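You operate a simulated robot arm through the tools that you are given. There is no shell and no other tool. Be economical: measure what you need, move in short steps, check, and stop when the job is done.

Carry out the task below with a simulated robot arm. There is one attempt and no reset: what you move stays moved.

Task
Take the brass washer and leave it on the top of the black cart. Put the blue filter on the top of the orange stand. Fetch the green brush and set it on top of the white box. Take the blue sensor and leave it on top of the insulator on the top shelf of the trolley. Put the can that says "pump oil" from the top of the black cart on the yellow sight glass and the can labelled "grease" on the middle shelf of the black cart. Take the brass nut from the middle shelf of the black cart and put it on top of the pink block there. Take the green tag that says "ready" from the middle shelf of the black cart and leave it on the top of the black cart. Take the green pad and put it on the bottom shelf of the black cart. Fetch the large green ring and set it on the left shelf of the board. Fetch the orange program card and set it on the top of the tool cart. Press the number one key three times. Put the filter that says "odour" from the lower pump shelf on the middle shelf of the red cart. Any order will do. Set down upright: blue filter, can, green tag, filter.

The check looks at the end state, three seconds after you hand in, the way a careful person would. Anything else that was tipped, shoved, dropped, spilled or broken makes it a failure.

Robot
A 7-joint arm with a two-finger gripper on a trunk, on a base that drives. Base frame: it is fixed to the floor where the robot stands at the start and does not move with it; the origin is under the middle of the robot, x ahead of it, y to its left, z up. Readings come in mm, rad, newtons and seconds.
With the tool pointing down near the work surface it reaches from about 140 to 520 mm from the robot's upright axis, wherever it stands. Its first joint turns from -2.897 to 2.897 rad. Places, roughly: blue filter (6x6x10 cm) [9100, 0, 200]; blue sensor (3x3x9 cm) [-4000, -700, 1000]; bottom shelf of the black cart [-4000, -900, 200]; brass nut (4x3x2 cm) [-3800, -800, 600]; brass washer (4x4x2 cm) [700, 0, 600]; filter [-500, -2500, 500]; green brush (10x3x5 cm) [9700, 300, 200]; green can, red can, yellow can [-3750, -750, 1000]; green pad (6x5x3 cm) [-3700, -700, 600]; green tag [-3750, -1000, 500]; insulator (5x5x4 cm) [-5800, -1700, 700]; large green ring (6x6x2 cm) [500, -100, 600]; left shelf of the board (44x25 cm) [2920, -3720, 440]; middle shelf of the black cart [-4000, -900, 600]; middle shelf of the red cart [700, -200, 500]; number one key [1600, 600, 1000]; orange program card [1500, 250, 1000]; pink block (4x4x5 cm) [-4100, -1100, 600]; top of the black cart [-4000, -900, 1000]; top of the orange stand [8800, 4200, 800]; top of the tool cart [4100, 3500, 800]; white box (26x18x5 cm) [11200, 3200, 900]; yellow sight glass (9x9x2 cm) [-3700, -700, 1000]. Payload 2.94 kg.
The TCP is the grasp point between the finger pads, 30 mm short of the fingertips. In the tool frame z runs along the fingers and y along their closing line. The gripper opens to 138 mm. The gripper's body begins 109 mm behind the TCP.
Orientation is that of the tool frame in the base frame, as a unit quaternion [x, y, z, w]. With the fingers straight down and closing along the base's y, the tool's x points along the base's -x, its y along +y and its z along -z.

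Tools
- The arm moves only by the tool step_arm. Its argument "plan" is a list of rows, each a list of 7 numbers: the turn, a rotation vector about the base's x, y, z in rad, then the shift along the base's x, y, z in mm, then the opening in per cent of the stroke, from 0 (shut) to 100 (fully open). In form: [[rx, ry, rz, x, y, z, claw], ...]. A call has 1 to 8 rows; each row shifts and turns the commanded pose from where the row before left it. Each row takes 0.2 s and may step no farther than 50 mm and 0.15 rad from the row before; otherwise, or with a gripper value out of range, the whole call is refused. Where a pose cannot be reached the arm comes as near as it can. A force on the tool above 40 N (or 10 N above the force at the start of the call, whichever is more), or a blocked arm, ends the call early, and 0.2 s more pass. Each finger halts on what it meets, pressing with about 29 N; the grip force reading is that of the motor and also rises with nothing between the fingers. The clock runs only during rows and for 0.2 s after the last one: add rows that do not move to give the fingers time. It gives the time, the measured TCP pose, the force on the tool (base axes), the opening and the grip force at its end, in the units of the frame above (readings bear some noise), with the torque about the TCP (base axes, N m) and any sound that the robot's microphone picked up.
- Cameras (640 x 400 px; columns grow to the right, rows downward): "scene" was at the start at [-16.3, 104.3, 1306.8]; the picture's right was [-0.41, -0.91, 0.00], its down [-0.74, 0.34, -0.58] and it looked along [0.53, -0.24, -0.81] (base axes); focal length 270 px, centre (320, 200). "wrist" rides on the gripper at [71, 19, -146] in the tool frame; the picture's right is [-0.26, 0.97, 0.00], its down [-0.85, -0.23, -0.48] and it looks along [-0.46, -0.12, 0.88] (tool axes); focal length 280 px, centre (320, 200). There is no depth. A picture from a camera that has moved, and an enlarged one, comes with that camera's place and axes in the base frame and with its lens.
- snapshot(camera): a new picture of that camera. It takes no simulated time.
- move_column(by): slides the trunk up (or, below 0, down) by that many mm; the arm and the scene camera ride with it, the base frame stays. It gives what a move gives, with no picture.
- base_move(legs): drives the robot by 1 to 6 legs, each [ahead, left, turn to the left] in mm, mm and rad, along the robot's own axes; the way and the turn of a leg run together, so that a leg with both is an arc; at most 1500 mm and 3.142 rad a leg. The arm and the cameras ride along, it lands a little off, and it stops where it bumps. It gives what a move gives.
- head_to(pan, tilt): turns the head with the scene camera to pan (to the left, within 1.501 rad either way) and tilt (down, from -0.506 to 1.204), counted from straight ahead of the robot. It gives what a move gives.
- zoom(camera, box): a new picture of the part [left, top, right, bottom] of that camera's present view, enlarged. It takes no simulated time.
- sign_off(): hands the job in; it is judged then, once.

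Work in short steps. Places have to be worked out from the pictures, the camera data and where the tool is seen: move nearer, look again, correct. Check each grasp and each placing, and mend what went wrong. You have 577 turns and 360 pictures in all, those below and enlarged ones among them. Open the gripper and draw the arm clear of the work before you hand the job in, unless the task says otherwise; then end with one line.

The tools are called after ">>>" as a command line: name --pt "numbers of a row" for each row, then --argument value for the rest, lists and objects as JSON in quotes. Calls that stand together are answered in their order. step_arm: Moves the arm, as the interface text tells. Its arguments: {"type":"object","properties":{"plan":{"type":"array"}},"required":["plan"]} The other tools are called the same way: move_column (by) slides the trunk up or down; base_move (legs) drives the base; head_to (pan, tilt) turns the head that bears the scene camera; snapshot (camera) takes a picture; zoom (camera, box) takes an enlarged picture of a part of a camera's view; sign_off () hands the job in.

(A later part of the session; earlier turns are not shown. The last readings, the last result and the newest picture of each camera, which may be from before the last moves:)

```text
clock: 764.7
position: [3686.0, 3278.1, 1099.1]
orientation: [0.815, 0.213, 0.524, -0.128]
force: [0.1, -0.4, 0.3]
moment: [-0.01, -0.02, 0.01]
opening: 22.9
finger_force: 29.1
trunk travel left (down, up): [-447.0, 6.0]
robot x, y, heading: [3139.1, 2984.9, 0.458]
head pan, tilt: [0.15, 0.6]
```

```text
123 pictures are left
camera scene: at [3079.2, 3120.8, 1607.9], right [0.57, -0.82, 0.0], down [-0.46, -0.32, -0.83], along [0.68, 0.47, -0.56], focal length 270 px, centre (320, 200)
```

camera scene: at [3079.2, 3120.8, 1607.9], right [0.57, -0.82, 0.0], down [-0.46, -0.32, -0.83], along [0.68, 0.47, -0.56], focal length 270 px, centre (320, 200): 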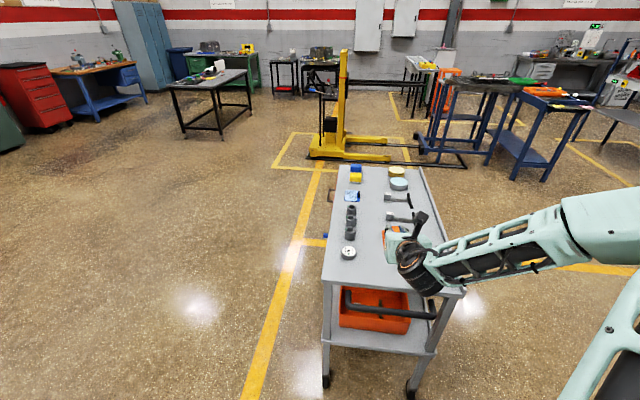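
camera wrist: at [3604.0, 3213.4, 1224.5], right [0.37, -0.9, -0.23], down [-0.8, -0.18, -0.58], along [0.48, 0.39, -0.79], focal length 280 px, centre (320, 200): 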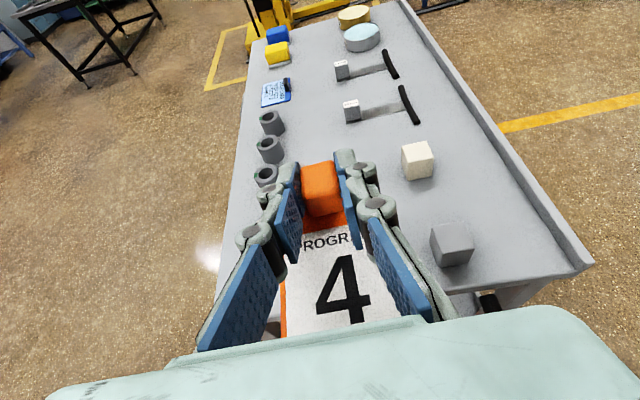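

Top ≈ 840; near edge from (3606, 3470) to (3820, 3054). Spot chosen: TCP over (3797, 3338). Drive in 126 mm and lower the trunk 190 mm.

>>> base_move --legs '[[126, 4, 0]]'

>>> move_column --by -180

>>> snapshot --camera "wrist"

```text
clock: 765.9
position: [3793.6, 3334.9, 1098.0]
orientation: [0.815, 0.213, 0.524, -0.128]
force: [0.4, 0.1, -0.4]
moment: [-0.05, -0.03, 0.03]
opening: 22.9
finger_force: 29.2
trunk travel left (down, up): [-447.0, 6.0]
robot x, y, heading: [3246.6, 3043.0, 0.453]
head pan, tilt: [0.15, 0.6]
```

```text
clock: 767.9
position: [3793.6, 3335.0, 918.7]
orientation: [0.815, 0.213, 0.524, -0.129]
force: [0.1, -0.2, -0.2]
moment: [-0.01, 0.0, -0.02]
opening: 23.1
finger_force: 29.0
trunk travel left (down, up): [-267.0, 186.0]
robot x, y, heading: [3246.1, 3040.0, 0.455]
head pan, tilt: [0.15, 0.6]
```

```text
122 pictures are left
camera wrist: at [3711.5, 3270.2, 1044.7], right [0.37, -0.9, -0.22], down [-0.8, -0.18, -0.58], along [0.48, 0.39, -0.79], focal length 280 px, centre (320, 200)
```

wrist: 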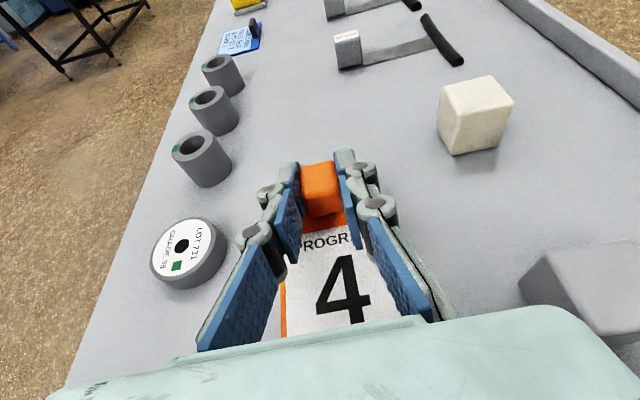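

Clear around. Lower to contact.

>>> move_column --by -35

>>> move_column --by -6

>>> move_column --by -4

```text
clock: 768.7
position: [3794.6, 3333.8, 882.2]
orientation: [0.814, 0.212, 0.525, -0.129]
force: [0.4, -0.3, 0.5]
moment: [0.02, -0.01, 0.03]
opening: 22.9
finger_force: 29.2
trunk travel left (down, up): [-232.0, 221.0]
robot x, y, heading: [3246.6, 3043.4, 0.46]
head pan, tilt: [0.15, 0.6]
```

```text
clock: 769.3
position: [3793.9, 3333.6, 877.6]
orientation: [0.814, 0.213, 0.525, -0.128]
force: [0.1, 1.1, 2.8]
moment: [-0.01, 0.24, -0.05]
opening: 22.8
finger_force: 28.8
trunk travel left (down, up): [-226.0, 227.0]
robot x, y, heading: [3250.2, 3044.3, 0.455]
head pan, tilt: [0.15, 0.6]
```

```text
clock: 769.8
position: [3793.5, 3333.7, 877.7]
orientation: [0.813, 0.213, 0.527, -0.129]
force: [-0.1, -0.4, 16.4]
moment: [0.18, 0.08, -0.03]
opening: 22.9
finger_force: 29.2
trunk travel left (down, up): [-222.0, 231.0]
robot x, y, heading: [3249.5, 3043.5, 0.452]
head pan, tilt: [0.15, 0.6]
```

Contact. Open and rise straight up.

>>> step_arm --pt "0 0 0 0 0 2 12" --pt "0 0 0 0 0 0 25" --pt "0 0 0 0 0 0 36" --pt "0 0 0 0 0 0 36"

>>> move_column --by 100

>>> snapshot --camera "wrist"

```text
clock: 770.8
position: [3791.8, 3334.2, 875.3]
orientation: [0.815, 0.212, 0.524, -0.128]
force: [-1.8, -1.6, 9.7]
moment: [0.09, -0.17, 0.07]
opening: 50.2
finger_force: 2.9
trunk travel left (down, up): [-222.0, 231.0]
robot x, y, heading: [3248.8, 3038.9, 0.457]
head pan, tilt: [0.15, 0.6]
```

```text
clock: 772.1
position: [3793.5, 3333.9, 976.2]
orientation: [0.815, 0.213, 0.524, -0.128]
force: [0.5, -0.5, -0.1]
moment: [-0.02, -0.02, 0.01]
opening: 49.9
finger_force: 0.0
trunk travel left (down, up): [-322.0, 131.0]
robot x, y, heading: [3245.2, 3043.2, 0.453]
head pan, tilt: [0.15, 0.6]
```

```text
121 pictures are left
camera wrist: at [3711.5, 3269.9, 1102.2], right [0.37, -0.9, -0.22], down [-0.8, -0.18, -0.58], along [0.48, 0.39, -0.79], focal length 280 px, centre (320, 200)
```

wrist: 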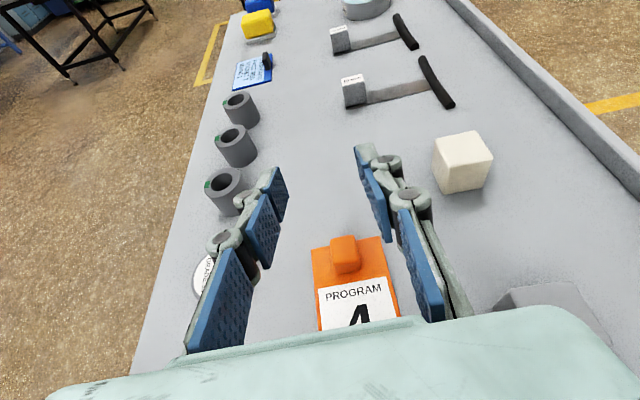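

Card lies flat on the tool cart. Back off and look east for the route to the blue filter.

>>> base_move --legs '[[-400, 0, 0], [0, 0, -0.75]]'

>>> head_to --pan 0.0 --tilt 0.3

>>> snapshot --camera "scene"

```text
clock: 776.6
position: [3488.8, 2718.3, 976.0]
orientation: [0.837, -0.091, 0.535, 0.066]
force: [0.8, 0.0, -0.1]
moment: [-0.05, -0.01, -0.03]
opening: 49.7
finger_force: 0.1
trunk travel left (down, up): [-322.0, 131.0]
robot x, y, heading: [2889.3, 2863.2, -0.277]
head pan, tilt: [0.15, 0.6]
```

```text
clock: 777.4
position: [3489.3, 2717.7, 975.2]
orientation: [0.837, -0.09, 0.536, 0.066]
force: [0.2, 0.0, 1.3]
moment: [-0.01, 0.05, 0.04]
opening: 50.0
finger_force: 0.0
trunk travel left (down, up): [-322.0, 131.0]
robot x, y, heading: [2888.4, 2863.4, -0.269]
head pan, tilt: [0.0, 0.3]
```

```text
120 pictures are left
camera scene: at [2934.9, 2988.6, 1510.2], right [-0.27, -0.96, 0.0], down [-0.29, 0.08, -0.96], along [0.92, -0.26, -0.3], focal length 270 px, centre (320, 200)
```

scene: 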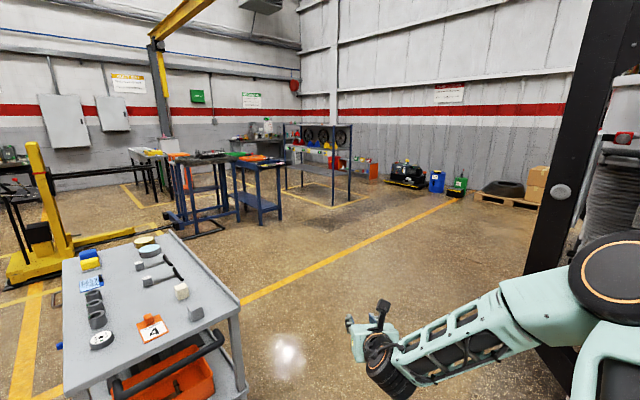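

Route: along the open lane south-east to about (7000, 350), then look.

>>> base_move --legs '[[0, 0, -0.27], [1230, 0, 0], [1230, 0, 0], [0, 0, -0.037], [1190, 0, 0], [1000, 0, 0]]'

>>> head_to --pan 0.55 --tilt 0.35

>>> snapshot --camera "scene"

```text
clock: 800.9
position: [7163.7, -138.1, 976.5]
orientation: [0.806, -0.241, 0.515, 0.162]
force: [0.5, -0.6, -0.1]
moment: [-0.02, 0.0, 0.0]
opening: 49.4
finger_force: 0.1
trunk travel left (down, up): [-322.0, 131.0]
robot x, y, heading: [6657.3, 212.8, -0.631]
head pan, tilt: [0.0, 0.3]
```

```text
clock: 801.9
position: [7163.2, -139.1, 976.1]
orientation: [0.807, -0.241, 0.515, 0.162]
force: [-0.8, 0.5, 0.6]
moment: [0.0, -0.01, -0.02]
opening: 49.6
finger_force: 0.2
trunk travel left (down, up): [-322.0, 131.0]
robot x, y, heading: [6652.6, 210.6, -0.636]
head pan, tilt: [0.55, 0.351]
```

```text
119 pictures are left
camera scene: at [6759.6, 358.9, 1505.6], right [-0.09, -1.0, 0.0], down [-0.34, 0.03, -0.94], along [0.94, -0.08, -0.34], focal length 270 px, centre (320, 200)
```

scene: 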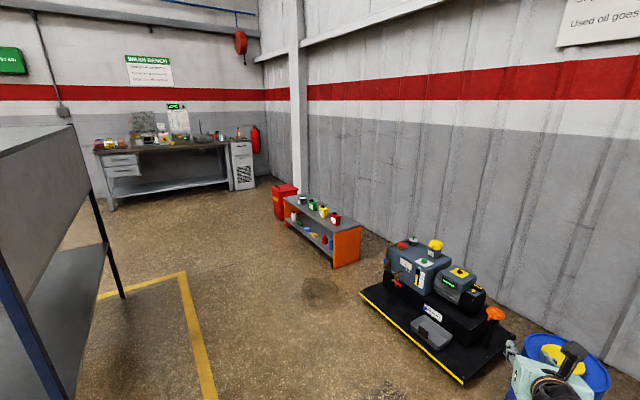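

>>> zoom --camera "scene" --box '[270, 180, 370, 280]'

```text
4.00 times, centred on (320, 230) of scene
camera zoom: at [6759.6, 358.9, 1505.6], right [-0.09, -1.0, 0.0], down [-0.34, 0.03, -0.94], along [0.94, -0.08, -0.34], focal length 1081 px, centre (320, 80)
```

zoom: 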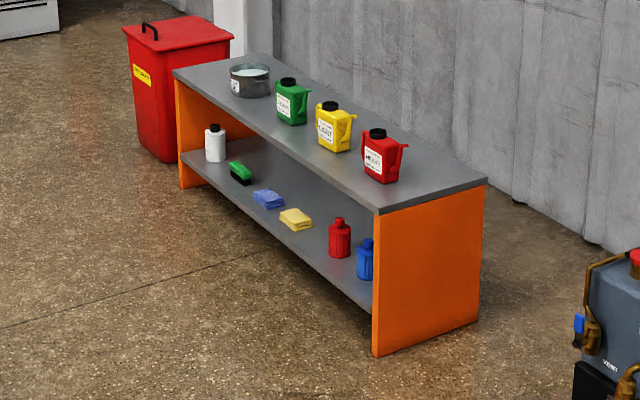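

Low rack found: blue filter on its lower shelf near the right end (≈ (9080, 57), shelf z ≈ 120), green brush farther left (≈ (9637, 349)). Drive to a stand-off in front of the filter.

>>> base_move --legs '[[634, 855, 0], [634, 855, 0], [0, 0, -0.498]]'

>>> move_column --by -310

>>> step_arm --pt "0 0 0 0 0 -45 75" --pt "0 0 0 0 0 -45 75" --pt "0 0 0 0 0 -45 75" --pt "0 0 0 0 0 -45 75" --pt "0 0 0 0 0 -45 75" --pt "0 0 0 0 0 -45 75"

>>> snapshot --camera "wrist"

```text
clock: 818.7
position: [8967.9, 180.7, 976.7]
orientation: [0.71, -0.452, 0.451, 0.298]
force: [-1.0, 0.4, -1.1]
moment: [0.04, -0.01, -0.01]
opening: 49.7
finger_force: 0.0
trunk travel left (down, up): [-322.0, 131.0]
robot x, y, heading: [8719.6, 744.1, -1.185]
head pan, tilt: [0.55, 0.351]
```

```text
clock: 821.8
position: [8969.7, 180.1, 666.2]
orientation: [0.71, -0.452, 0.451, 0.297]
force: [0.2, 0.2, 0.2]
moment: [-0.02, 0.02, -0.02]
opening: 49.6
finger_force: 0.1
trunk travel left (down, up): [-12.0, 441.0]
robot x, y, heading: [8721.9, 747.2, -1.19]
head pan, tilt: [0.55, 0.351]
```

```text
clock: 823.2
position: [8970.0, 179.2, 623.0]
orientation: [0.71, -0.453, 0.45, 0.297]
force: [0.2, -0.7, 0.3]
moment: [-0.01, 0.0, -0.03]
opening: 103.5
finger_force: 0.1
out of reach, approached as far as the arm can: row 2, 3, 4, 5, 6
trunk travel left (down, up): [-12.0, 441.0]
robot x, y, heading: [8718.9, 743.8, -1.188]
head pan, tilt: [0.55, 0.351]
```

```text
117 pictures are left
camera wrist: at [8911.4, 266.1, 748.4], right [-0.93, -0.3, -0.22], down [-0.12, 0.81, -0.58], along [0.36, -0.51, -0.79], focal length 280 px, centre (320, 200)
```

wrist: 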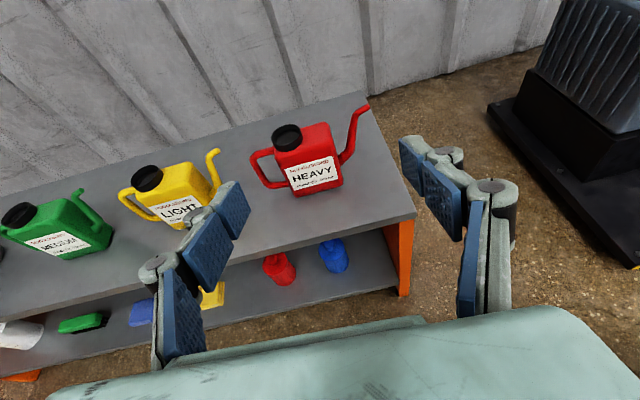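

The arm can't go lower in this posture. I back off, bring the tool vertical, go down, and then tilt forward at low height.

>>> base_move --legs '[[-170, 0, 0]]'

>>> step_arm --pt "0.13 0.058 0 -7 16 0 75" --pt "0.13 0.058 0 -7 16 0 75" --pt "0.13 0.058 0 -7 16 0 75" --pt "0.13 0.058 0 -7 16 0 75" --pt "0.13 0.058 0 -7 16 0 75" --pt "0.13 0.058 0 -7 16 0 75" --pt "0.13 0.058 0 -7 16 0 75" --pt "0.13 0.058 0 -7 16 0 75"

>>> step_arm --pt "0 0 0 0 0 -45 75" --pt "0 0 0 0 0 -45 75" --pt "0 0 0 0 0 -45 75" --pt "0 0 0 0 0 -45 75" --pt "0 0 0 0 0 -45 75" --pt "0 0 0 0 0 -45 75" --pt "0 0 0 0 0 -45 75" --pt "0 0 0 0 0 -45 75"

```text
clock: 824.6
position: [8904.1, 334.0, 621.5]
orientation: [0.709, -0.455, 0.449, 0.298]
force: [0.5, -0.9, 0.3]
moment: [-0.02, 0.01, 0.02]
opening: 103.5
finger_force: 0.0
trunk travel left (down, up): [-12.0, 441.0]
robot x, y, heading: [8654.5, 905.6, -1.2]
head pan, tilt: [0.55, 0.351]
```

```text
clock: 826.4
position: [8848.5, 463.2, 624.2]
orientation: [0.842, -0.539, -0.002, 0.002]
force: [-0.2, 0.7, -0.2]
moment: [-0.03, -0.01, -0.02]
opening: 103.6
finger_force: 0.1
trunk travel left (down, up): [-12.0, 441.0]
robot x, y, heading: [8657.4, 905.1, -1.2]
head pan, tilt: [0.55, 0.351]
```

```text
clock: 828.2
position: [8846.6, 460.0, 262.9]
orientation: [0.842, -0.539, -0.001, 0.003]
force: [0.4, 0.2, 0.3]
moment: [-0.02, -0.01, 0.01]
opening: 103.3
finger_force: 0.1
trunk travel left (down, up): [-12.0, 441.0]
robot x, y, heading: [8656.1, 904.1, -1.195]
head pan, tilt: [0.55, 0.351]
```

Now tilt forward at low height while extending.

>>> step_arm --pt "-0.1235 -0.0568 0 13 -28 0 75" --pt "-0.1235 -0.0568 0 13 -28 0 75" --pt "-0.1235 -0.0568 0 13 -28 0 75" --pt "-0.1235 -0.0568 0 13 -28 0 75" --pt "-0.1235 -0.0568 0 13 -28 0 75" --pt "-0.1235 -0.0568 0 13 -28 0 75" --pt "-0.1235 -0.0568 0 13 -28 0 75"

>>> snapshot --camera "wrist"

```text
clock: 829.8
position: [8941.0, 264.7, 265.7]
orientation: [0.748, -0.479, 0.386, 0.249]
force: [0.5, -0.1, 0.6]
moment: [0.04, 0.01, 0.02]
opening: 103.4
finger_force: 0.1
trunk travel left (down, up): [-12.0, 441.0]
robot x, y, heading: [8657.7, 905.8, -1.195]
head pan, tilt: [0.55, 0.351]
```

```text
116 pictures are left
camera wrist: at [8889.8, 328.3, 408.7], right [-0.94, -0.26, -0.21], down [-0.16, 0.89, -0.42], along [0.3, -0.36, -0.88], focal length 280 px, centre (320, 200)
```

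wrist: 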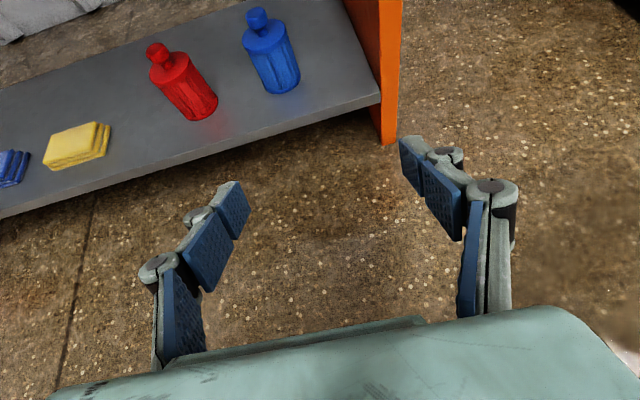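

Blue filter ≈ (9094, 52), shelf ≈ 138. Shift left, approach 100 mm, lower to ≈ 185.

>>> base_move --legs '[[100, 64, 0]]'

>>> step_arm --pt "0 0 0 0 0 -40 70" --pt "0 0 0 0 0 -40 70"

>>> snapshot --camera "wrist"

```text
clock: 831.1
position: [9035.8, 197.5, 265.5]
orientation: [0.748, -0.479, 0.385, 0.249]
force: [0.4, 0.1, -0.4]
moment: [-0.01, 0.0, 0.0]
opening: 103.8
finger_force: 0.1
trunk travel left (down, up): [-12.0, 441.0]
robot x, y, heading: [8752.2, 837.2, -1.193]
head pan, tilt: [0.55, 0.351]
```

```text
clock: 831.7
position: [9036.6, 196.0, 184.4]
orientation: [0.748, -0.479, 0.385, 0.25]
force: [0.6, 0.2, 0.0]
moment: [0.04, 0.04, -0.06]
opening: 96.6
finger_force: 0.0
trunk travel left (down, up): [-12.0, 441.0]
robot x, y, heading: [8754.2, 834.3, -1.198]
head pan, tilt: [0.55, 0.351]
```

```text
115 pictures are left
camera wrist: at [8987.0, 259.7, 328.4], right [-0.94, -0.26, -0.21], down [-0.16, 0.9, -0.42], along [0.3, -0.36, -0.88], focal length 280 px, centre (320, 200)
```

wrist: 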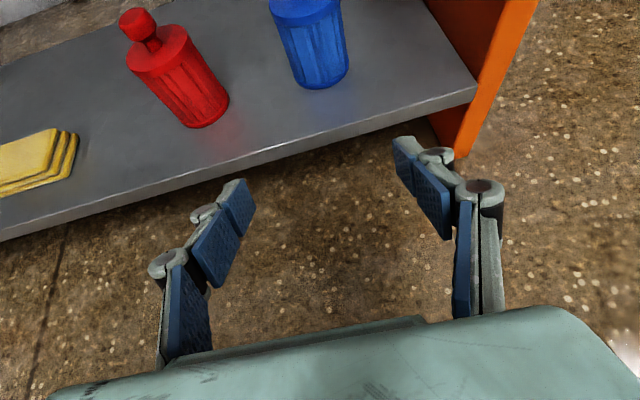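

Nearly aligned (15 mm right). Advance 100 mm.

>>> base_move --legs '[[100, -6, 0]]'

>>> snapshot --camera "wrist"

```text
clock: 832.8
position: [9068.1, 104.1, 185.7]
orientation: [0.748, -0.479, 0.385, 0.25]
force: [-0.7, 0.8, 0.4]
moment: [0.04, 0.01, 0.0]
opening: 96.6
finger_force: 0.1
trunk travel left (down, up): [-12.0, 441.0]
robot x, y, heading: [8786.8, 746.4, -1.195]
head pan, tilt: [0.55, 0.351]
```

```text
114 pictures are left
camera wrist: at [9017.8, 167.4, 328.2], right [-0.94, -0.26, -0.21], down [-0.16, 0.9, -0.42], along [0.3, -0.36, -0.88], focal length 280 px, centre (320, 200)
```

wrist: 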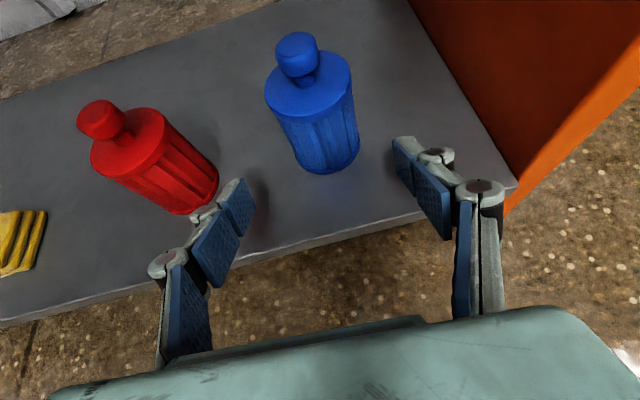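

Aligned; narrow to 85 mm and advance the last 58 mm.

>>> step_arm --pt "0 0 0 0 0 0 62" --pt "0 0 0 0 0 0 62"

>>> base_move --legs '[[57, -3, 0]]'

>>> snapshot --camera "wrist"

```text
clock: 833.4
position: [9067.9, 103.7, 185.3]
orientation: [0.748, -0.479, 0.386, 0.25]
force: [0.4, 0.1, -0.4]
moment: [0.0, 0.0, 0.01]
opening: 85.6
finger_force: 0.1
trunk travel left (down, up): [-12.0, 441.0]
robot x, y, heading: [8783.5, 744.9, -1.2]
head pan, tilt: [0.55, 0.351]
```

```text
clock: 834.4
position: [9087.2, 48.6, 183.4]
orientation: [0.748, -0.479, 0.385, 0.25]
force: [-0.5, 1.1, 0.6]
moment: [0.01, 0.02, 0.0]
opening: 85.9
finger_force: 0.0
trunk travel left (down, up): [-12.0, 441.0]
robot x, y, heading: [8801.7, 686.0, -1.2]
head pan, tilt: [0.55, 0.351]
```

```text
113 pictures are left
camera wrist: at [9035.9, 112.5, 328.2], right [-0.94, -0.26, -0.21], down [-0.16, 0.9, -0.42], along [0.3, -0.36, -0.88], focal length 280 px, centre (320, 200)
```

wrist: 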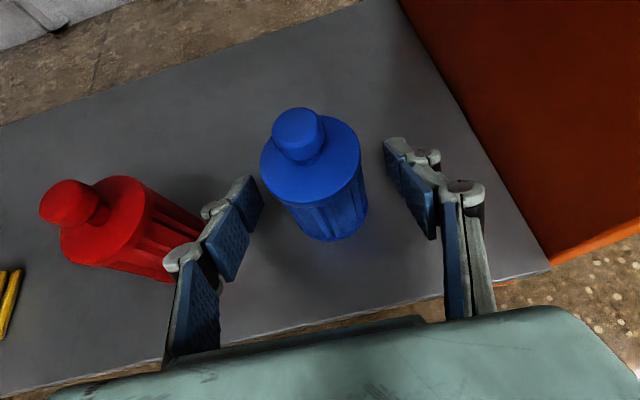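

>>> step_arm --pt "0 0 0 0 0 0 48" --pt "0 0 0 0 0 0 30" --pt "0 0 0 0 0 0 25" --pt "0 0 0 0 0 0 25"

>>> step_arm --pt "0 0 0 0 0 10 25" --pt "0 0 0 0 0 12 25"

>>> snapshot --camera "wrist"

```text
clock: 835.4
position: [9086.5, 47.7, 185.8]
orientation: [0.748, -0.479, 0.386, 0.249]
force: [0.4, 0.6, 1.4]
moment: [-0.01, 0.0, -0.01]
opening: 54.8
finger_force: 28.4
trunk travel left (down, up): [-12.0, 441.0]
robot x, y, heading: [8804.6, 689.6, -1.196]
head pan, tilt: [0.55, 0.351]
```

```text
clock: 836.0
position: [9086.2, 47.4, 206.5]
orientation: [0.749, -0.479, 0.385, 0.249]
force: [-0.1, -0.4, -0.6]
moment: [-0.01, 0.02, -0.01]
opening: 54.6
finger_force: 28.9
trunk travel left (down, up): [-12.0, 441.0]
robot x, y, heading: [8800.9, 689.0, -1.195]
head pan, tilt: [0.55, 0.351]
```

```text
112 pictures are left
camera wrist: at [9035.7, 110.8, 350.8], right [-0.94, -0.26, -0.21], down [-0.16, 0.9, -0.42], along [0.3, -0.36, -0.88], focal length 280 px, centre (320, 200)
```

wrist: 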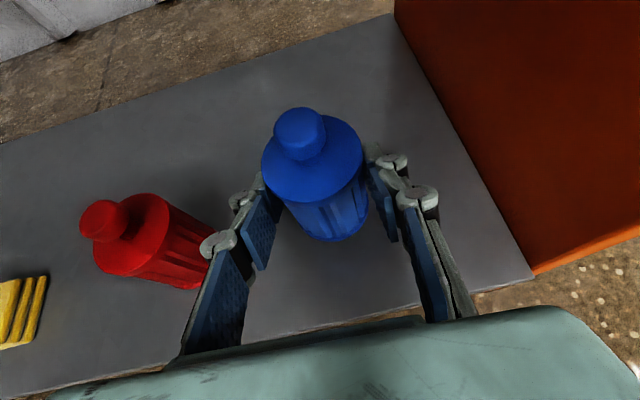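

Gripped and lifted. Back out along the tool axis, then raise.

>>> base_move --legs '[[-400, -20, 0]]'

>>> move_column --by 350

>>> step_arm --pt "0 0 0 0 0 45 25" --pt "0 0 0 0 0 45 25" --pt "0 0 0 0 0 45 25" --pt "0 0 0 0 0 45 25" --pt "0 0 0 0 0 45 25" --pt "0 0 0 0 0 45 25"

>>> snapshot --camera "wrist"

```text
clock: 838.4
position: [8922.3, 400.3, 207.4]
orientation: [0.748, -0.481, 0.385, 0.25]
force: [-0.2, -0.1, -0.3]
moment: [0.03, 0.02, 0.01]
opening: 54.6
finger_force: 28.9
trunk travel left (down, up): [-12.0, 441.0]
robot x, y, heading: [8638.5, 1042.1, -1.196]
head pan, tilt: [0.55, 0.351]
```

```text
clock: 841.8
position: [8921.7, 400.4, 558.0]
orientation: [0.748, -0.481, 0.384, 0.249]
force: [0.0, -0.2, -1.2]
moment: [-0.01, 0.04, 0.02]
opening: 54.6
finger_force: 29.1
trunk travel left (down, up): [-362.0, 91.0]
robot x, y, heading: [8643.0, 1040.2, -1.202]
head pan, tilt: [0.55, 0.351]
```

```text
clock: 843.2
position: [8923.8, 400.7, 827.4]
orientation: [0.748, -0.481, 0.384, 0.249]
force: [0.2, 0.4, -1.3]
moment: [-0.01, 0.01, 0.0]
opening: 54.6
finger_force: 29.0
trunk travel left (down, up): [-362.0, 91.0]
robot x, y, heading: [8645.3, 1043.7, -1.198]
head pan, tilt: [0.55, 0.351]
```

```text
111 pictures are left
camera wrist: at [8874.7, 463.7, 970.9], right [-0.94, -0.26, -0.21], down [-0.16, 0.9, -0.42], along [0.3, -0.36, -0.89], focal length 280 px, centre (320, 200)
```

wrist: 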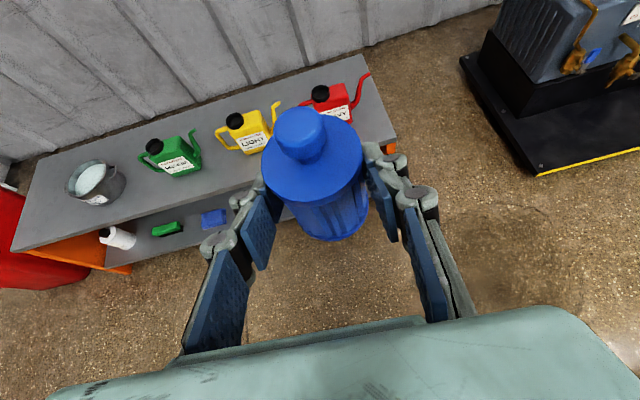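

Turn toward the north-east to find the orange stand.

>>> base_move --legs '[[0, 0, 2.0]]'

>>> head_to --pan 0.5 --tilt 0.35

>>> snapshot --camera "scene"

>>> head_to --pan -0.3 --tilt 0.35

>>> snapshot --camera "scene"

```text
clock: 848.4
position: [9108.0, 1563.8, 828.6]
orientation: [0.809, 0.369, 0.418, -0.188]
force: [0.2, -1.0, -2.7]
moment: [-0.04, 0.03, 0.03]
opening: 54.3
finger_force: 29.1
trunk travel left (down, up): [-362.0, 91.0]
robot x, y, heading: [8639.5, 1040.4, 0.805]
head pan, tilt: [0.55, 0.351]
```

```text
clock: 849.0
position: [9108.1, 1564.8, 827.0]
orientation: [0.809, 0.369, 0.417, -0.188]
force: [-0.4, 0.1, -0.9]
moment: [0.01, 0.01, 0.01]
opening: 54.7
finger_force: 29.2
trunk travel left (down, up): [-362.0, 91.0]
robot x, y, heading: [8640.2, 1040.4, 0.795]
head pan, tilt: [0.499, 0.351]
```

```text
110 pictures are left
camera scene: at [8511.2, 1166.9, 1545.6], right [0.96, -0.27, 0.0], down [-0.09, -0.33, -0.94], along [0.25, 0.9, -0.34], focal length 270 px, centre (320, 200)
```

scene: 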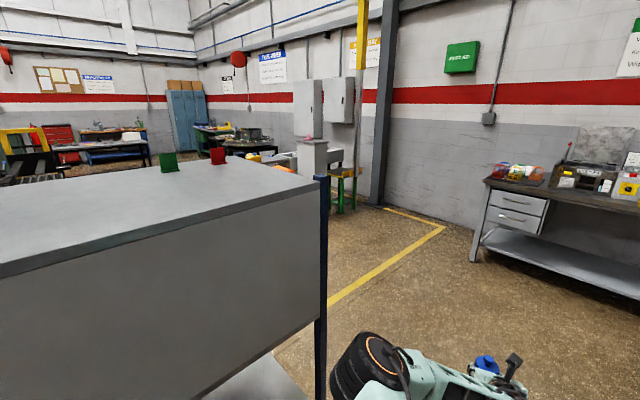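

```text
clock: 850.2
position: [9107.3, 1563.2, 827.5]
orientation: [0.809, 0.369, 0.418, -0.188]
force: [0.1, -0.9, -1.7]
moment: [-0.01, 0.04, 0.02]
opening: 54.5
finger_force: 28.9
trunk travel left (down, up): [-362.0, 91.0]
robot x, y, heading: [8643.0, 1038.5, 0.794]
head pan, tilt: [-0.3, 0.351]
```

```text
109 pictures are left
camera scene: at [8567.9, 1121.8, 1545.6], right [0.48, -0.88, 0.0], down [-0.3, -0.16, -0.94], along [0.82, 0.45, -0.34], focal length 270 px, centre (320, 200)
```

scene: 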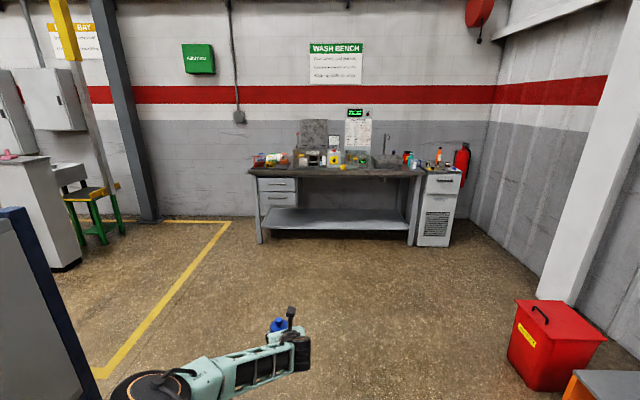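

The wash bench (with the white box) is to the north-east; the orange stand must be behind the tall rack to the north. Drive around its east side.

>>> base_move --legs '[[1213, -295, 0], [700, 690, 0], [0, 0, 1.2]]'

>>> head_to --pan 0.2 --tilt 0.4

>>> snapshot --camera "scene"

```text
clock: 865.4
position: [9478.6, 3331.7, 827.7]
orientation: [0.487, 0.744, 0.252, -0.382]
force: [-0.5, 0.3, -1.7]
moment: [-0.04, 0.0, -0.02]
opening: 54.8
finger_force: 29.1
trunk travel left (down, up): [-362.0, 91.0]
robot x, y, heading: [9746.5, 2686.4, 1.926]
head pan, tilt: [-0.3, 0.351]
```

```text
clock: 866.4
position: [9477.5, 3333.4, 828.6]
orientation: [0.487, 0.744, 0.253, -0.382]
force: [0.0, 0.1, -0.7]
moment: [0.0, -0.03, -0.03]
opening: 54.5
finger_force: 29.3
trunk travel left (down, up): [-362.0, 91.0]
robot x, y, heading: [9751.0, 2686.7, 1.927]
head pan, tilt: [0.201, 0.4]
```

```text
108 pictures are left
camera scene: at [9600.8, 2641.8, 1541.0], right [0.85, 0.53, 0.0], down [0.21, -0.33, -0.92], along [-0.49, 0.78, -0.39], focal length 270 px, centre (320, 200)
```

scene: 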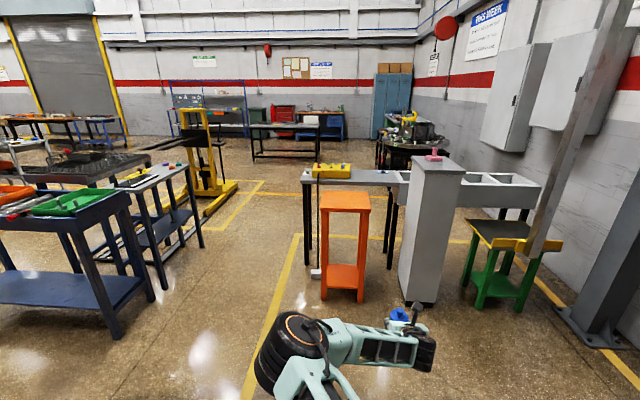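

Orange stand at ≈ (8805, 4240), top ≈ 750. Raise a little and approach to a stand-off.

>>> move_column --by 50

>>> base_move --legs '[[0, 0, 0.123], [837, 83, 0]]'

>>> snapshot --camera "wrist"

>>> snapshot --camera "scene"

```text
clock: 867.3
position: [9479.6, 3331.5, 877.6]
orientation: [0.487, 0.744, 0.252, -0.382]
force: [0.5, -0.3, -1.7]
moment: [-0.06, -0.03, 0.02]
opening: 54.5
finger_force: 29.6
trunk travel left (down, up): [-412.0, 41.0]
robot x, y, heading: [9750.1, 2683.5, 1.927]
head pan, tilt: [0.201, 0.4]
```

```text
clock: 872.4
position: [8925.6, 4004.5, 877.9]
orientation: [0.435, 0.775, 0.226, -0.398]
force: [0.6, 0.2, -1.5]
moment: [-0.02, 0.02, -0.02]
opening: 54.6
finger_force: 29.0
trunk travel left (down, up): [-412.0, 41.0]
robot x, y, heading: [9284.6, 3404.4, 2.062]
head pan, tilt: [0.201, 0.4]
```

```text
107 pictures are left
camera wrist: at [8981.0, 3948.6, 1020.6], right [0.91, 0.37, -0.21], down [0.26, -0.87, -0.42], along [-0.34, 0.32, -0.88], focal length 280 px, centre (320, 200)
```

wrist: 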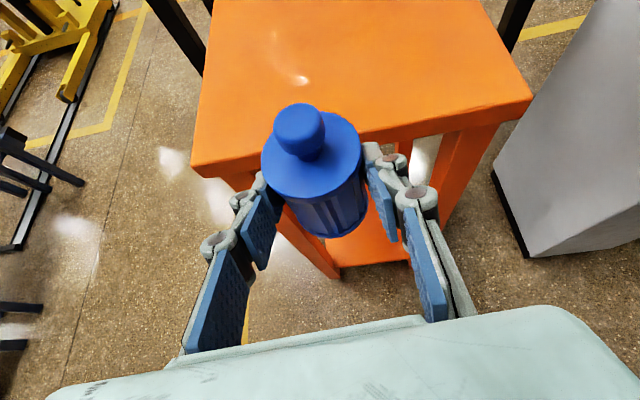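

```text
106 pictures are left
camera scene: at [9139.8, 3337.4, 1591.0], right [0.77, 0.64, 0.0], down [0.25, -0.3, -0.92], along [-0.59, 0.71, -0.39], focal length 270 px, centre (320, 200)
```

scene: 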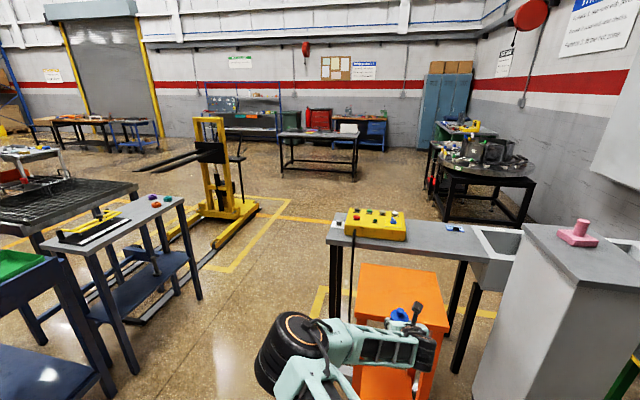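

Drive 245 mm forward over the stand.

>>> base_move --legs '[[245, 0, 0]]'

>>> snapshot --camera "wrist"

```text
clock: 874.2
position: [8812.4, 4222.2, 877.3]
orientation: [0.436, 0.774, 0.227, -0.398]
force: [-0.1, 0.8, -1.2]
moment: [-0.03, 0.0, 0.0]
opening: 54.7
finger_force: 29.5
trunk travel left (down, up): [-412.0, 41.0]
robot x, y, heading: [9162.7, 3616.8, 2.062]
head pan, tilt: [0.201, 0.4]
```

```text
105 pictures are left
camera wrist: at [8866.6, 4167.6, 1020.4], right [0.91, 0.37, -0.21], down [0.26, -0.87, -0.42], along [-0.34, 0.32, -0.89], focal length 280 px, centre (320, 200)
```

wrist: 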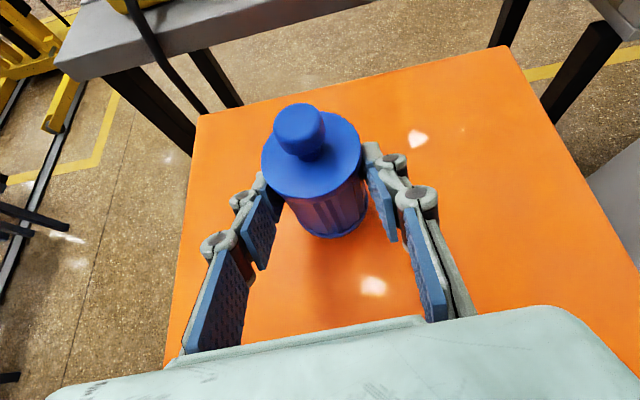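

Over the stand with margin. Lower the trunk.

>>> move_column --by -65

>>> snapshot --camera "wrist"

```text
clock: 875.1
position: [8810.0, 4228.8, 825.2]
orientation: [0.436, 0.768, 0.233, -0.407]
force: [0.4, 0.9, 13.3]
moment: [-0.03, -0.03, -0.05]
opening: 52.1
finger_force: 29.1
trunk travel left (down, up): [-349.0, 105.0]
robot x, y, heading: [9168.8, 3619.6, 2.059]
head pan, tilt: [0.201, 0.4]
stopped: the force on the tool passed its limit at 45 N (the readings are from after the stop); the commanded pose is now the measured one
```

```text
104 pictures are left
camera wrist: at [8866.8, 4169.2, 967.3], right [0.9, 0.37, -0.22], down [0.25, -0.86, -0.44], along [-0.35, 0.34, -0.87], focal length 280 px, centre (320, 200)
```

wrist: 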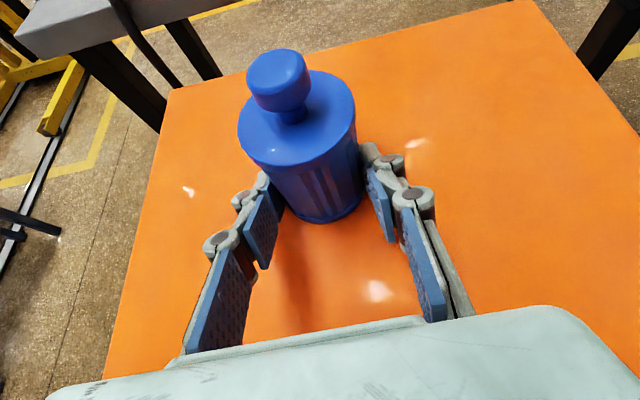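

Contact came a little earlier than expected (top ≈ 785); the filter is still upright. Ease up 3 mm and open gently.

>>> step_arm --pt "0 0 0 0 0 1.5 25" --pt "0 0 0 0 0 0 39" --pt "0 0 0 0 0 0 42" --pt "0 0 0 0 0 0 50" --pt "0 0 0 0 0 0 60" --pt "0 0 0 0 0 0 60"

>>> snapshot --camera "wrist"

```text
clock: 876.5
position: [8810.0, 4225.8, 824.2]
orientation: [0.436, 0.77, 0.23, -0.405]
force: [0.7, -4.3, 13.4]
moment: [0.1, 0.03, 0.1]
opening: 85.2
finger_force: 3.8
trunk travel left (down, up): [-349.0, 105.0]
robot x, y, heading: [9164.0, 3616.8, 2.063]
head pan, tilt: [0.201, 0.4]
```

```text
103 pictures are left
camera wrist: at [8867.0, 4168.5, 965.1], right [0.9, 0.37, -0.21], down [0.25, -0.87, -0.43], along [-0.34, 0.33, -0.88], focal length 280 px, centre (320, 200)
```

wrist: 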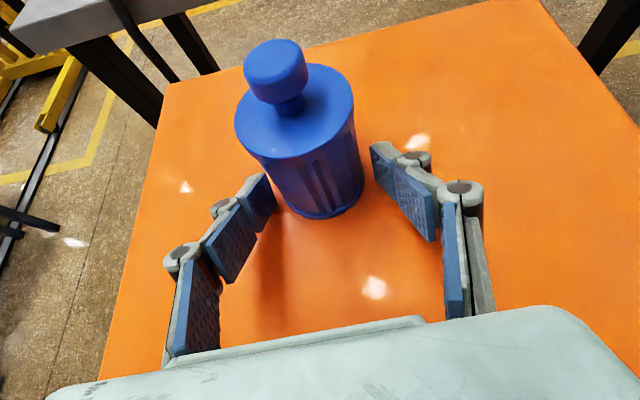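

The filter stands on the stand; fingertips rest on the top (z ≈ 797). Raise 6 mm and retreat straight back.

>>> step_arm --pt "0 0 0 0 0 6 60"

>>> base_move --legs '[[-300, -15, 0]]'

>>> snapshot --camera "wrist"

```text
clock: 877.0
position: [8808.5, 4225.3, 828.1]
orientation: [0.436, 0.771, 0.229, -0.403]
force: [-0.5, -1.0, 0.2]
moment: [-0.02, 0.01, 0.01]
opening: 82.9
finger_force: 0.2
trunk travel left (down, up): [-349.0, 105.0]
robot x, y, heading: [9170.6, 3620.3, 2.058]
head pan, tilt: [0.201, 0.4]
```

```text
clock: 879.0
position: [8960.0, 3966.7, 830.9]
orientation: [0.434, 0.772, 0.228, -0.406]
force: [-0.4, 0.0, 0.0]
moment: [0.0, 0.01, -0.02]
opening: 82.6
finger_force: 0.1
trunk travel left (down, up): [-349.0, 105.0]
robot x, y, heading: [9323.1, 3357.4, 2.065]
head pan, tilt: [0.201, 0.4]
```

```text
102 pictures are left
camera wrist: at [9017.4, 3909.4, 971.8], right [0.9, 0.37, -0.21], down [0.26, -0.87, -0.43], along [-0.35, 0.33, -0.88], focal length 280 px, centre (320, 200)
```

wrist: 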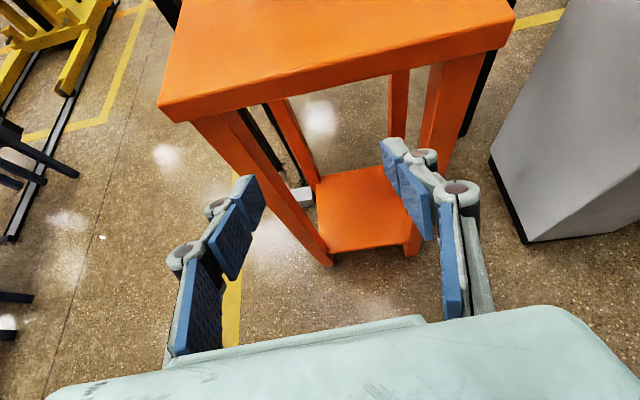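

Check the filter with the scene camera.

>>> zoom --camera "scene" --box '[320, 200, 460, 340]'

```text
2.86 times, centred on (390, 270) of scene
camera zoom: at [9178.9, 3296.6, 1527.2], right [0.77, 0.64, 0.0], down [0.25, -0.3, -0.92], along [-0.59, 0.71, -0.39], focal length 772 px, centre (120, 0)
```

zoom: 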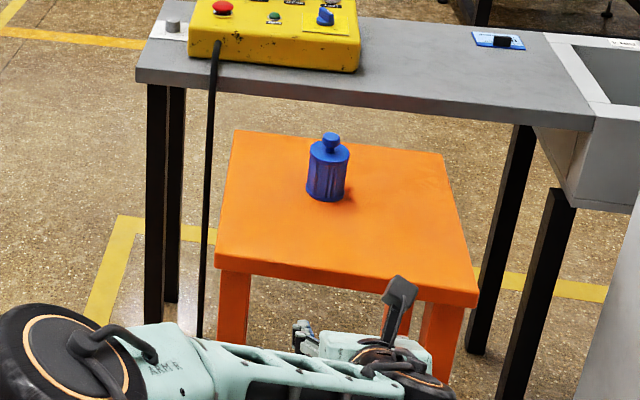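

Blue filter stands upright on the orange stand. Now the green brush: drive back to the low rack.

>>> base_move --legs '[[-400, 0, 0], [0, 0, -3.14], [735, -507, -0.06], [700, -490, 0]]'

>>> snapshot --camera "wrist"

```text
clock: 897.7
position: [9711.1, 666.7, 829.9]
orientation: [0.77, -0.435, 0.406, 0.23]
force: [0.2, 1.4, 0.0]
moment: [0.02, -0.03, 0.01]
opening: 82.6
finger_force: 0.2
trunk travel left (down, up): [-349.0, 105.0]
robot x, y, heading: [9348.4, 1275.6, -1.08]
head pan, tilt: [0.201, 0.4]
```

```text
100 pictures are left
camera wrist: at [9652.5, 725.8, 971.7], right [-0.9, -0.37, -0.21], down [-0.25, 0.87, -0.43], along [0.35, -0.33, -0.88], focal length 280 px, centre (320, 200)
```

wrist: 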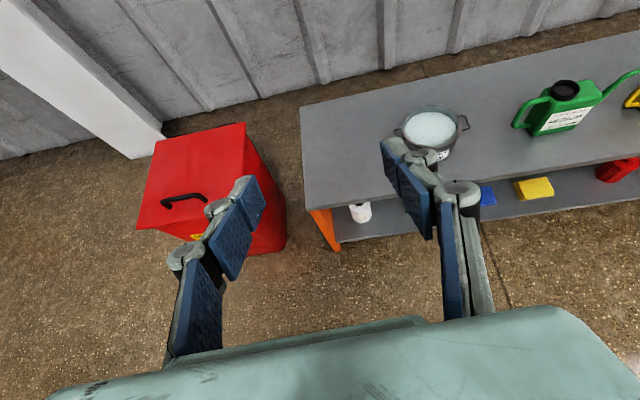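

Brush should be at ≈ (9659, 341), hidden by a finger. Shift right, back off, then lower via the vertical-tool posture.

>>> base_move --legs '[[-130, -205, -0.06]]'

>>> move_column --by -340

>>> step_arm --pt "0.121 0.065 0 -12 24 0 75" --pt "0.121 0.065 0 -12 24 0 75" --pt "0.121 0.065 0 -12 24 0 75" --pt "0.121 0.065 0 -12 24 0 75" --pt "0.121 0.065 0 -12 24 0 75" --pt "0.121 0.065 0 -12 24 0 75" --pt "0.121 0.065 0 -12 24 0 75"

```text
clock: 900.1
position: [9431.2, 671.6, 830.6]
orientation: [0.756, -0.459, 0.398, 0.242]
force: [0.6, -0.7, 0.3]
moment: [0.02, -0.01, -0.01]
opening: 82.8
finger_force: 0.1
trunk travel left (down, up): [-349.0, 105.0]
robot x, y, heading: [9108.8, 1300.0, -1.142]
head pan, tilt: [0.201, 0.4]
```

```text
clock: 903.5
position: [9430.8, 669.7, 490.3]
orientation: [0.757, -0.459, 0.398, 0.242]
force: [0.0, -0.8, -0.2]
moment: [0.03, -0.02, 0.0]
opening: 82.7
finger_force: 0.1
trunk travel left (down, up): [-9.0, 445.0]
robot x, y, heading: [9109.5, 1299.4, -1.142]
head pan, tilt: [0.201, 0.4]
```

```text
clock: 905.1
position: [9348.0, 839.1, 489.6]
orientation: [0.857, -0.516, -0.002, 0.007]
force: [0.3, -0.3, 0.3]
moment: [0.01, 0.02, 0.01]
opening: 103.4
finger_force: 0.0
trunk travel left (down, up): [-9.0, 445.0]
robot x, y, heading: [9108.1, 1299.7, -1.148]
head pan, tilt: [0.201, 0.4]
```

>>> step_arm --pt "0 0 0 0 0 -45 90" --pt "0 0 0 0 0 -45 90" --pt "0 0 0 0 0 -45 90" --pt "0 0 0 0 0 -45 90" --pt "0 0 0 0 0 -40 90"

>>> step_arm --pt "-0.121 -0.0639 0 13 -25 0 90" --pt "-0.121 -0.0639 0 13 -25 0 90" --pt "-0.121 -0.0639 0 13 -25 0 90" --pt "-0.121 -0.0639 0 13 -25 0 90" --pt "-0.121 -0.0639 0 13 -25 0 90" --pt "-0.121 -0.0639 0 13 -25 0 90" --pt "-0.121 -0.0639 0 13 -25 0 90"

>>> snapshot --camera "wrist"

```text
clock: 906.3
position: [9348.0, 837.9, 269.4]
orientation: [0.856, -0.517, 0.001, 0.006]
force: [0.3, -0.9, 1.1]
moment: [-0.01, 0.0, 0.0]
opening: 124.2
finger_force: 0.0
trunk travel left (down, up): [-9.0, 445.0]
robot x, y, heading: [9107.4, 1300.3, -1.142]
head pan, tilt: [0.201, 0.4]
```

```text
clock: 907.9
position: [9439.2, 661.4, 272.1]
orientation: [0.757, -0.458, 0.397, 0.244]
force: [-0.5, -0.3, -0.2]
moment: [0.04, 0.02, 0.0]
opening: 124.0
finger_force: 0.0
trunk travel left (down, up): [-9.0, 445.0]
robot x, y, heading: [9108.3, 1299.3, -1.142]
head pan, tilt: [0.201, 0.4]
```

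```text
99 pictures are left
camera wrist: at [9385.7, 724.8, 414.6], right [-0.93, -0.31, -0.21], down [-0.2, 0.88, -0.43], along [0.32, -0.36, -0.88], focal length 280 px, centre (320, 200)
```

wrist: 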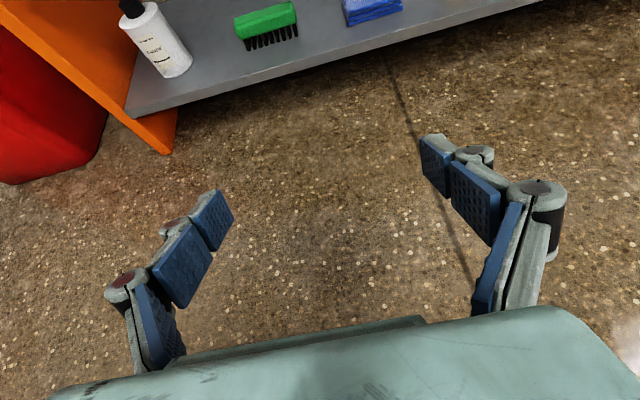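

Brush (bristles down, length along the rack) ≈ (9659, 353). I'll grip it end to end. Approach 200 mm, shift left, lower.

>>> base_move --legs '[[200, 65, 0]]'

>>> step_arm --pt "0 0 0 0 0 -40 95" --pt "0 0 0 0 0 -40 95" --pt "0 0 0 0 0 -14 95"

>>> snapshot --camera "wrist"

```text
clock: 909.5
position: [9575.2, 506.5, 272.6]
orientation: [0.756, -0.462, 0.394, 0.246]
force: [-0.4, -0.1, 0.6]
moment: [-0.01, 0.0, 0.01]
opening: 124.5
finger_force: 0.1
trunk travel left (down, up): [-9.0, 445.0]
robot x, y, heading: [9248.7, 1146.7, -1.147]
head pan, tilt: [0.201, 0.4]
```

```text
clock: 910.3
position: [9573.8, 509.1, 178.5]
orientation: [0.756, -0.461, 0.394, 0.245]
force: [0.1, -0.3, 0.8]
moment: [0.01, 0.01, -0.01]
opening: 131.0
finger_force: 0.1
trunk travel left (down, up): [-9.0, 445.0]
robot x, y, heading: [9248.3, 1142.1, -1.146]
head pan, tilt: [0.201, 0.4]
```

```text
98 pictures are left
camera wrist: at [9522.2, 571.6, 320.5], right [-0.93, -0.3, -0.21], down [-0.19, 0.88, -0.43], along [0.31, -0.36, -0.88], focal length 280 px, centre (320, 200)
```

wrist: 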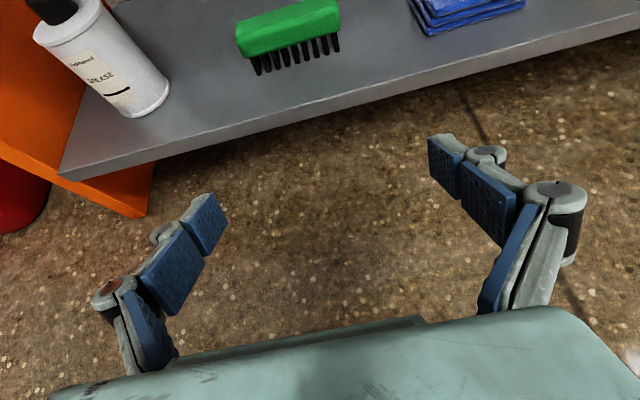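

Well aligned. Advance 110 mm and check.

>>> base_move --legs '[[110, 6, 0]]'

>>> snapshot --camera "wrist"

```text
clock: 911.5
position: [9624.7, 409.7, 178.4]
orientation: [0.755, -0.464, 0.392, 0.247]
force: [0.1, -0.6, 0.1]
moment: [0.0, -0.01, -0.01]
opening: 131.3
finger_force: 0.0
trunk travel left (down, up): [-9.0, 445.0]
robot x, y, heading: [9299.2, 1048.6, -1.151]
head pan, tilt: [0.201, 0.4]
```

```text
97 pictures are left
camera wrist: at [9572.3, 473.5, 320.6], right [-0.93, -0.3, -0.21], down [-0.19, 0.88, -0.43], along [0.31, -0.36, -0.88], focal length 280 px, centre (320, 200)
```

wrist: 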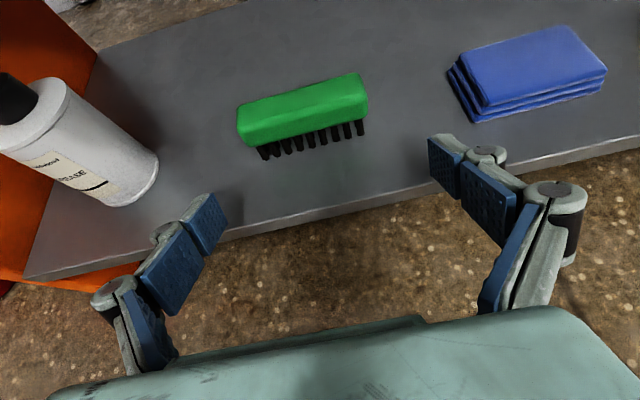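

>>> base_move --legs '[[62, 3, 0]]'

>>> snapshot --camera "wrist"

```text
clock: 912.5
position: [9651.4, 355.6, 179.1]
orientation: [0.756, -0.463, 0.393, 0.245]
force: [0.4, -0.3, 0.6]
moment: [0.01, 0.0, 0.02]
opening: 131.0
finger_force: 0.1
trunk travel left (down, up): [-9.0, 445.0]
robot x, y, heading: [9328.8, 990.8, -1.151]
head pan, tilt: [0.201, 0.4]
```

```text
96 pictures are left
camera wrist: at [9599.5, 418.1, 320.6], right [-0.93, -0.3, -0.21], down [-0.19, 0.88, -0.43], along [0.31, -0.36, -0.88], focal length 280 px, centre (320, 200)
```

wrist: 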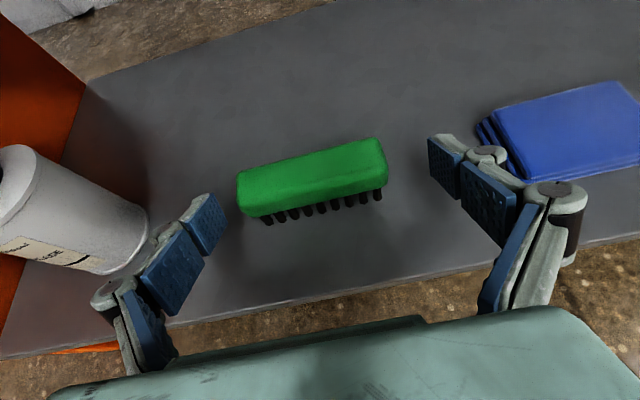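

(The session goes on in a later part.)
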